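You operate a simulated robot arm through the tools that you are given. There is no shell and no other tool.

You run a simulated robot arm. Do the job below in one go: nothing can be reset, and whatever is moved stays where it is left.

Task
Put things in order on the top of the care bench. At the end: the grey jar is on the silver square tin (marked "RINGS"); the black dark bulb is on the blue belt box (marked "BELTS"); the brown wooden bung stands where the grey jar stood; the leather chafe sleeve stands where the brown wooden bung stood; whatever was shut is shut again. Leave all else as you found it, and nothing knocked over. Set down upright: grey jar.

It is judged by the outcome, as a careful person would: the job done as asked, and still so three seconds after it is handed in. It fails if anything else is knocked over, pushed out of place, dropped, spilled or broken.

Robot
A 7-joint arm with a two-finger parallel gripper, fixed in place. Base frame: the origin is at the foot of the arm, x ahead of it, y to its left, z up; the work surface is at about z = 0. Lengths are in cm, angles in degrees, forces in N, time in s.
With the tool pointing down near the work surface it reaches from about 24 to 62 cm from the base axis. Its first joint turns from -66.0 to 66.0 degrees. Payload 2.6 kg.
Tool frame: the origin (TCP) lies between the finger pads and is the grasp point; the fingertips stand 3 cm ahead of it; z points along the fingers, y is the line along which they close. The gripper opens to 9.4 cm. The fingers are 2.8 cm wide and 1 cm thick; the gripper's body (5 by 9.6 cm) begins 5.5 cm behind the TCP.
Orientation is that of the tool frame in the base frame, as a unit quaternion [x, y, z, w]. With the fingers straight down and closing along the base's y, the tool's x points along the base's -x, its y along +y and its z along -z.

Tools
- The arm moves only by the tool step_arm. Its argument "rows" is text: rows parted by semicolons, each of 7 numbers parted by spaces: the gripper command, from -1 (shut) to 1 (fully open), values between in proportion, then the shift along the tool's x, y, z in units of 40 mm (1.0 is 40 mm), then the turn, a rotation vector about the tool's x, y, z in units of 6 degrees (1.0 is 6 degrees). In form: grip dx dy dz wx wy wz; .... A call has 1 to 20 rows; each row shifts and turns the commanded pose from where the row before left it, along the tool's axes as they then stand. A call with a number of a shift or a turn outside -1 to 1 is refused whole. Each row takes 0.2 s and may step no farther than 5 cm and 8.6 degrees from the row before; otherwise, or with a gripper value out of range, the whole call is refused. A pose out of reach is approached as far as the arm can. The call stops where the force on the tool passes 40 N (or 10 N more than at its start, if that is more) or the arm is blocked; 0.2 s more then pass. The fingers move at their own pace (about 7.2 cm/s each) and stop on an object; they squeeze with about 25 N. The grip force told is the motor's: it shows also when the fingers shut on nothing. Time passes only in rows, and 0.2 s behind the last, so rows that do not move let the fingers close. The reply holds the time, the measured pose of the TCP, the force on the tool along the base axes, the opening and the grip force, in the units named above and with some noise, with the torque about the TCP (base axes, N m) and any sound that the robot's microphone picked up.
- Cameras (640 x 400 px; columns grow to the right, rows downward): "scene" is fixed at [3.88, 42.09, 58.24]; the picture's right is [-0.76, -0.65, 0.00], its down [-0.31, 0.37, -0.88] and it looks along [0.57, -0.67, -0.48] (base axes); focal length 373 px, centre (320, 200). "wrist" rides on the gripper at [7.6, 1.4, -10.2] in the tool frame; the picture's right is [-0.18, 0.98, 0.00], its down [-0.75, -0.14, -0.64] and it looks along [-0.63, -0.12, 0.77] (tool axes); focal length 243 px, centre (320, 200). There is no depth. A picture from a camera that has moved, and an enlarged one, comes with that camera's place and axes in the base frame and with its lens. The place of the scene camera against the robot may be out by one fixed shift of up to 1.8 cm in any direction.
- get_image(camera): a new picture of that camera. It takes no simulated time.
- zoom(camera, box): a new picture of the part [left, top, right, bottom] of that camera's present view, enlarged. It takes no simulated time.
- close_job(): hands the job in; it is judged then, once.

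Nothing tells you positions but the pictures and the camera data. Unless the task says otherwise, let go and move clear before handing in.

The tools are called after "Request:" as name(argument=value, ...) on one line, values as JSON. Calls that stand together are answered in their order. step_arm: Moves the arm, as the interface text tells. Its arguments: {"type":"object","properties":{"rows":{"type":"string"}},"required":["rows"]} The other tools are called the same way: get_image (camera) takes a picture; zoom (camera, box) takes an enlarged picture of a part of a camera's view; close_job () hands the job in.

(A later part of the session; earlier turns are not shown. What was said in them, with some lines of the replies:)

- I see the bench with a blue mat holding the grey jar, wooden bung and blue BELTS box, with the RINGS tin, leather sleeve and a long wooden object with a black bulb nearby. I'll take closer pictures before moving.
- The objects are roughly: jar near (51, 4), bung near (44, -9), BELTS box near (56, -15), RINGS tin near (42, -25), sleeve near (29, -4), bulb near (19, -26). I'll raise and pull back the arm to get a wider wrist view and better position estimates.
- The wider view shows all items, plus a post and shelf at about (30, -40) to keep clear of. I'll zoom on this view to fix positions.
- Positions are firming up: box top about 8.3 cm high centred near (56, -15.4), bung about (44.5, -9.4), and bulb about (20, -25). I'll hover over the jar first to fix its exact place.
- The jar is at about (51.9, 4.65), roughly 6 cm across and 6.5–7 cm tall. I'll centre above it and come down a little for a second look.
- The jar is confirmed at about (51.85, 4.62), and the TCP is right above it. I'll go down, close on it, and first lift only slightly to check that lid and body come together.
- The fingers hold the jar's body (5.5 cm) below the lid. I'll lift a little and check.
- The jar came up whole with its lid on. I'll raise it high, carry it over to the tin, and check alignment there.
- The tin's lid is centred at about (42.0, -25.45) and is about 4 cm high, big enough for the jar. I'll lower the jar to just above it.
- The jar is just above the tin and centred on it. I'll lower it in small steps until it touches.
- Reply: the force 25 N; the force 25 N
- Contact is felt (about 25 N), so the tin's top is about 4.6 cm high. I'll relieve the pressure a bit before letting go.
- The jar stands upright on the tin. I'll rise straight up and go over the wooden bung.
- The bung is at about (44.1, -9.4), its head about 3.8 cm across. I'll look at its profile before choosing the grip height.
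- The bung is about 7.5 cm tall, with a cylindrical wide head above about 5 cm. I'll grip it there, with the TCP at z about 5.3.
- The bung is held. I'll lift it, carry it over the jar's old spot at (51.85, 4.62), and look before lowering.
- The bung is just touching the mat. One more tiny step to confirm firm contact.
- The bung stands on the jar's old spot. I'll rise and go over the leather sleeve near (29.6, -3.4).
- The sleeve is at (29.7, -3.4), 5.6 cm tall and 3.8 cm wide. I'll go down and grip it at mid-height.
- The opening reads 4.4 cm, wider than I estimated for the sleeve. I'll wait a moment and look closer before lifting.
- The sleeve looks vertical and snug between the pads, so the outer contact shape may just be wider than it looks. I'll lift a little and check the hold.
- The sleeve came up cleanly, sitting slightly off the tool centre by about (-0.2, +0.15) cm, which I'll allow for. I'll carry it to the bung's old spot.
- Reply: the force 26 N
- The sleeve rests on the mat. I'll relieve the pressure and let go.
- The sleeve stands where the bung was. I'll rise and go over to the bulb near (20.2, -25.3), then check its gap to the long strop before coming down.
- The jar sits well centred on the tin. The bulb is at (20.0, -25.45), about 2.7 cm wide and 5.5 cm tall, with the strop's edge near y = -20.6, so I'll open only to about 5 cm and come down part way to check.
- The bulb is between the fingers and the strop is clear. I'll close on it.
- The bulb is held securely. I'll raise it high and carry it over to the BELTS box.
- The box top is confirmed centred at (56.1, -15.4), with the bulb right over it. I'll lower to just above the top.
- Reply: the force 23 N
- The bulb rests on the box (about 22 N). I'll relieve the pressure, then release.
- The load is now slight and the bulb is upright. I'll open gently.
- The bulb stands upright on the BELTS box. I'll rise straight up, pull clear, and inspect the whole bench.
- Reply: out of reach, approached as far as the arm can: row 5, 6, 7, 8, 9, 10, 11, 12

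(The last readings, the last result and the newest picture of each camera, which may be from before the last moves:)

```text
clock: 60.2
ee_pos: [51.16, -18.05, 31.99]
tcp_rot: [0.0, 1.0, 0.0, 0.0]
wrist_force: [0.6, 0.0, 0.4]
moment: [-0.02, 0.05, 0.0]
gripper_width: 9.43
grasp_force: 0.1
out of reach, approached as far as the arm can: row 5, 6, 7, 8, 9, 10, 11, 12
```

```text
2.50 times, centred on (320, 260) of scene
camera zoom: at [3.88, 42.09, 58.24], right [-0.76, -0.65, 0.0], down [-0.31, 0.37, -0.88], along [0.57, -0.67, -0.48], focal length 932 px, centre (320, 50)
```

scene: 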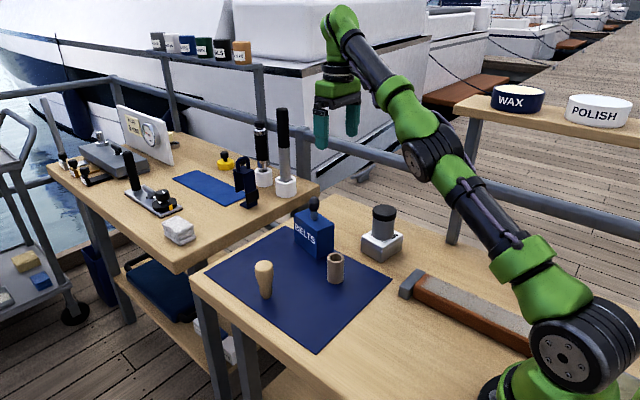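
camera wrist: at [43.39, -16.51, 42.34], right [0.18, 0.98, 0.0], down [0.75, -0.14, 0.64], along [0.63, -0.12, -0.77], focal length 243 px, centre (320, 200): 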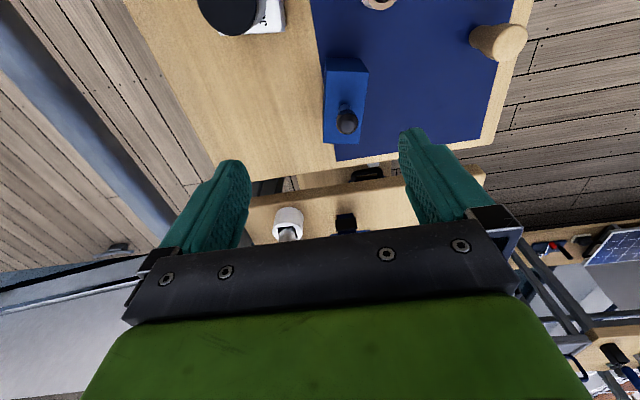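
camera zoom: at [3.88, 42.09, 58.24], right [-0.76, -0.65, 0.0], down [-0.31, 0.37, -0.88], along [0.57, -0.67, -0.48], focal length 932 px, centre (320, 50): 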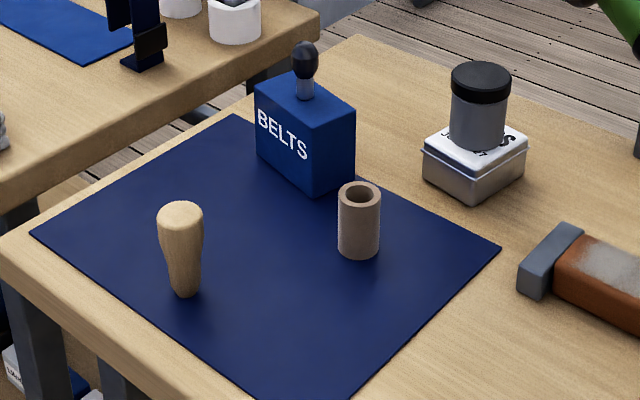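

Everything appears in place. I'll compare the box and tin with their first pictures and check the bulb and jar close up.

Request:
zoom(camera="scene", box=[280, 195, 360, 245])

Request:
zoom(camera="scene", box=[345, 215, 425, 265])

Request:
zoom(camera="scene", box=[380, 240, 560, 352])

Request:
zoom(camera="scene", box=[235, 250, 315, 300])

```text
8.00 times, centred on (320, 220) of scene
camera zoom: at [3.88, 42.09, 58.24], right [-0.76, -0.65, 0.0], down [-0.31, 0.37, -0.88], along [0.57, -0.67, -0.48], focal length 2981 px, centre (320, 40)
```

zoom: 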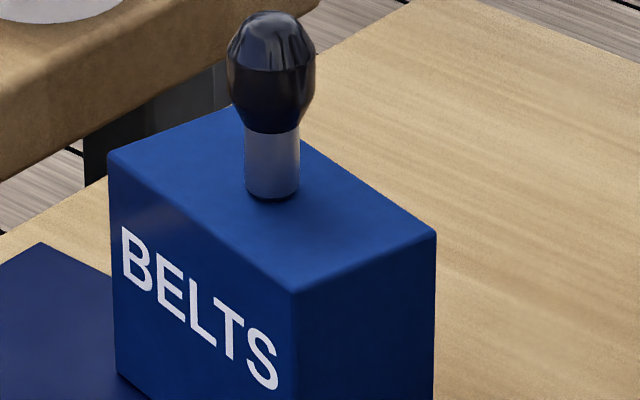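

```text
8.00 times, centred on (385, 240) of scene
camera zoom: at [3.88, 42.09, 58.24], right [-0.76, -0.65, 0.0], down [-0.31, 0.37, -0.88], along [0.57, -0.67, -0.48], focal length 2981 px, centre (-200, -120)
```

zoom: 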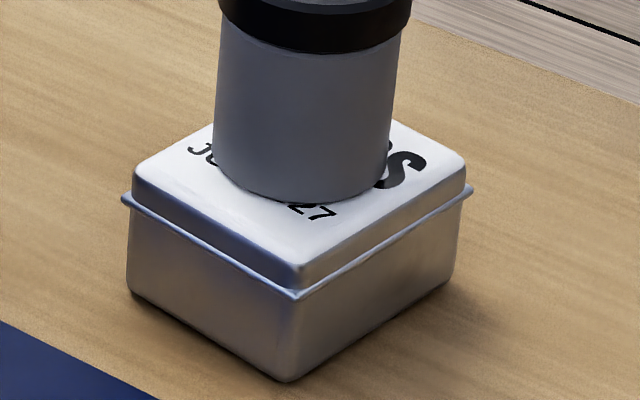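

```text
3.56 times, centred on (470, 296) of scene
camera zoom: at [3.88, 42.09, 58.24], right [-0.76, -0.65, 0.0], down [-0.31, 0.37, -0.88], along [0.57, -0.67, -0.48], focal length 1325 px, centre (-213, -141)
```

zoom: 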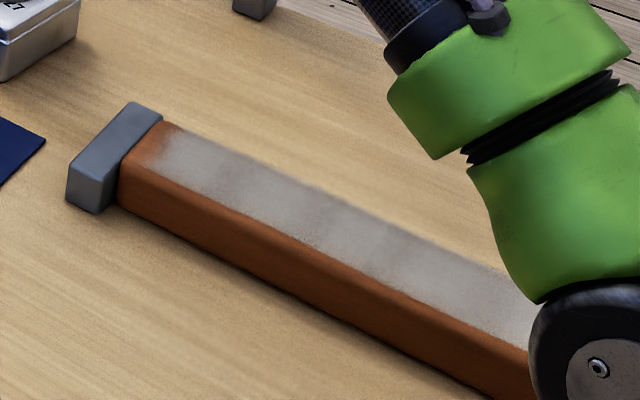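

```text
8.00 times, centred on (275, 275) of scene
camera zoom: at [3.88, 42.09, 58.24], right [-0.76, -0.65, 0.0], down [-0.31, 0.37, -0.88], along [0.57, -0.67, -0.48], focal length 2981 px, centre (680, -400)
```

zoom: 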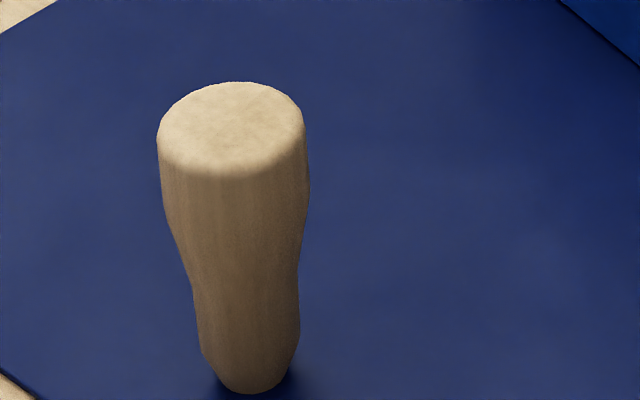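

The box, tin and strop are where they were, and both lids are still shut. The jar is on the tin, the bulb is on the box, and the bung and sleeve are standing on their new spots. The gripper is open and clear, so I'm handing in.

Request:
close_job()

```text
The job is handed in.
```

The bench is in order as asked, and I've handed the job in. I checked it with close-up pictures just before that.

- **Grey jar:** upright and centred on the silver "RINGS" tin, with its lid still on.
- **Black bulb:** standing on the blue "BELTS" box.
- **Wooden bung:** standing where the grey jar was.
- **Leather sleeve:** standing where the bung was.

The box, tin and long strop look unmoved compared with the first pictures. Nothing was opened or knocked over. The gripper is open and clear of everything.
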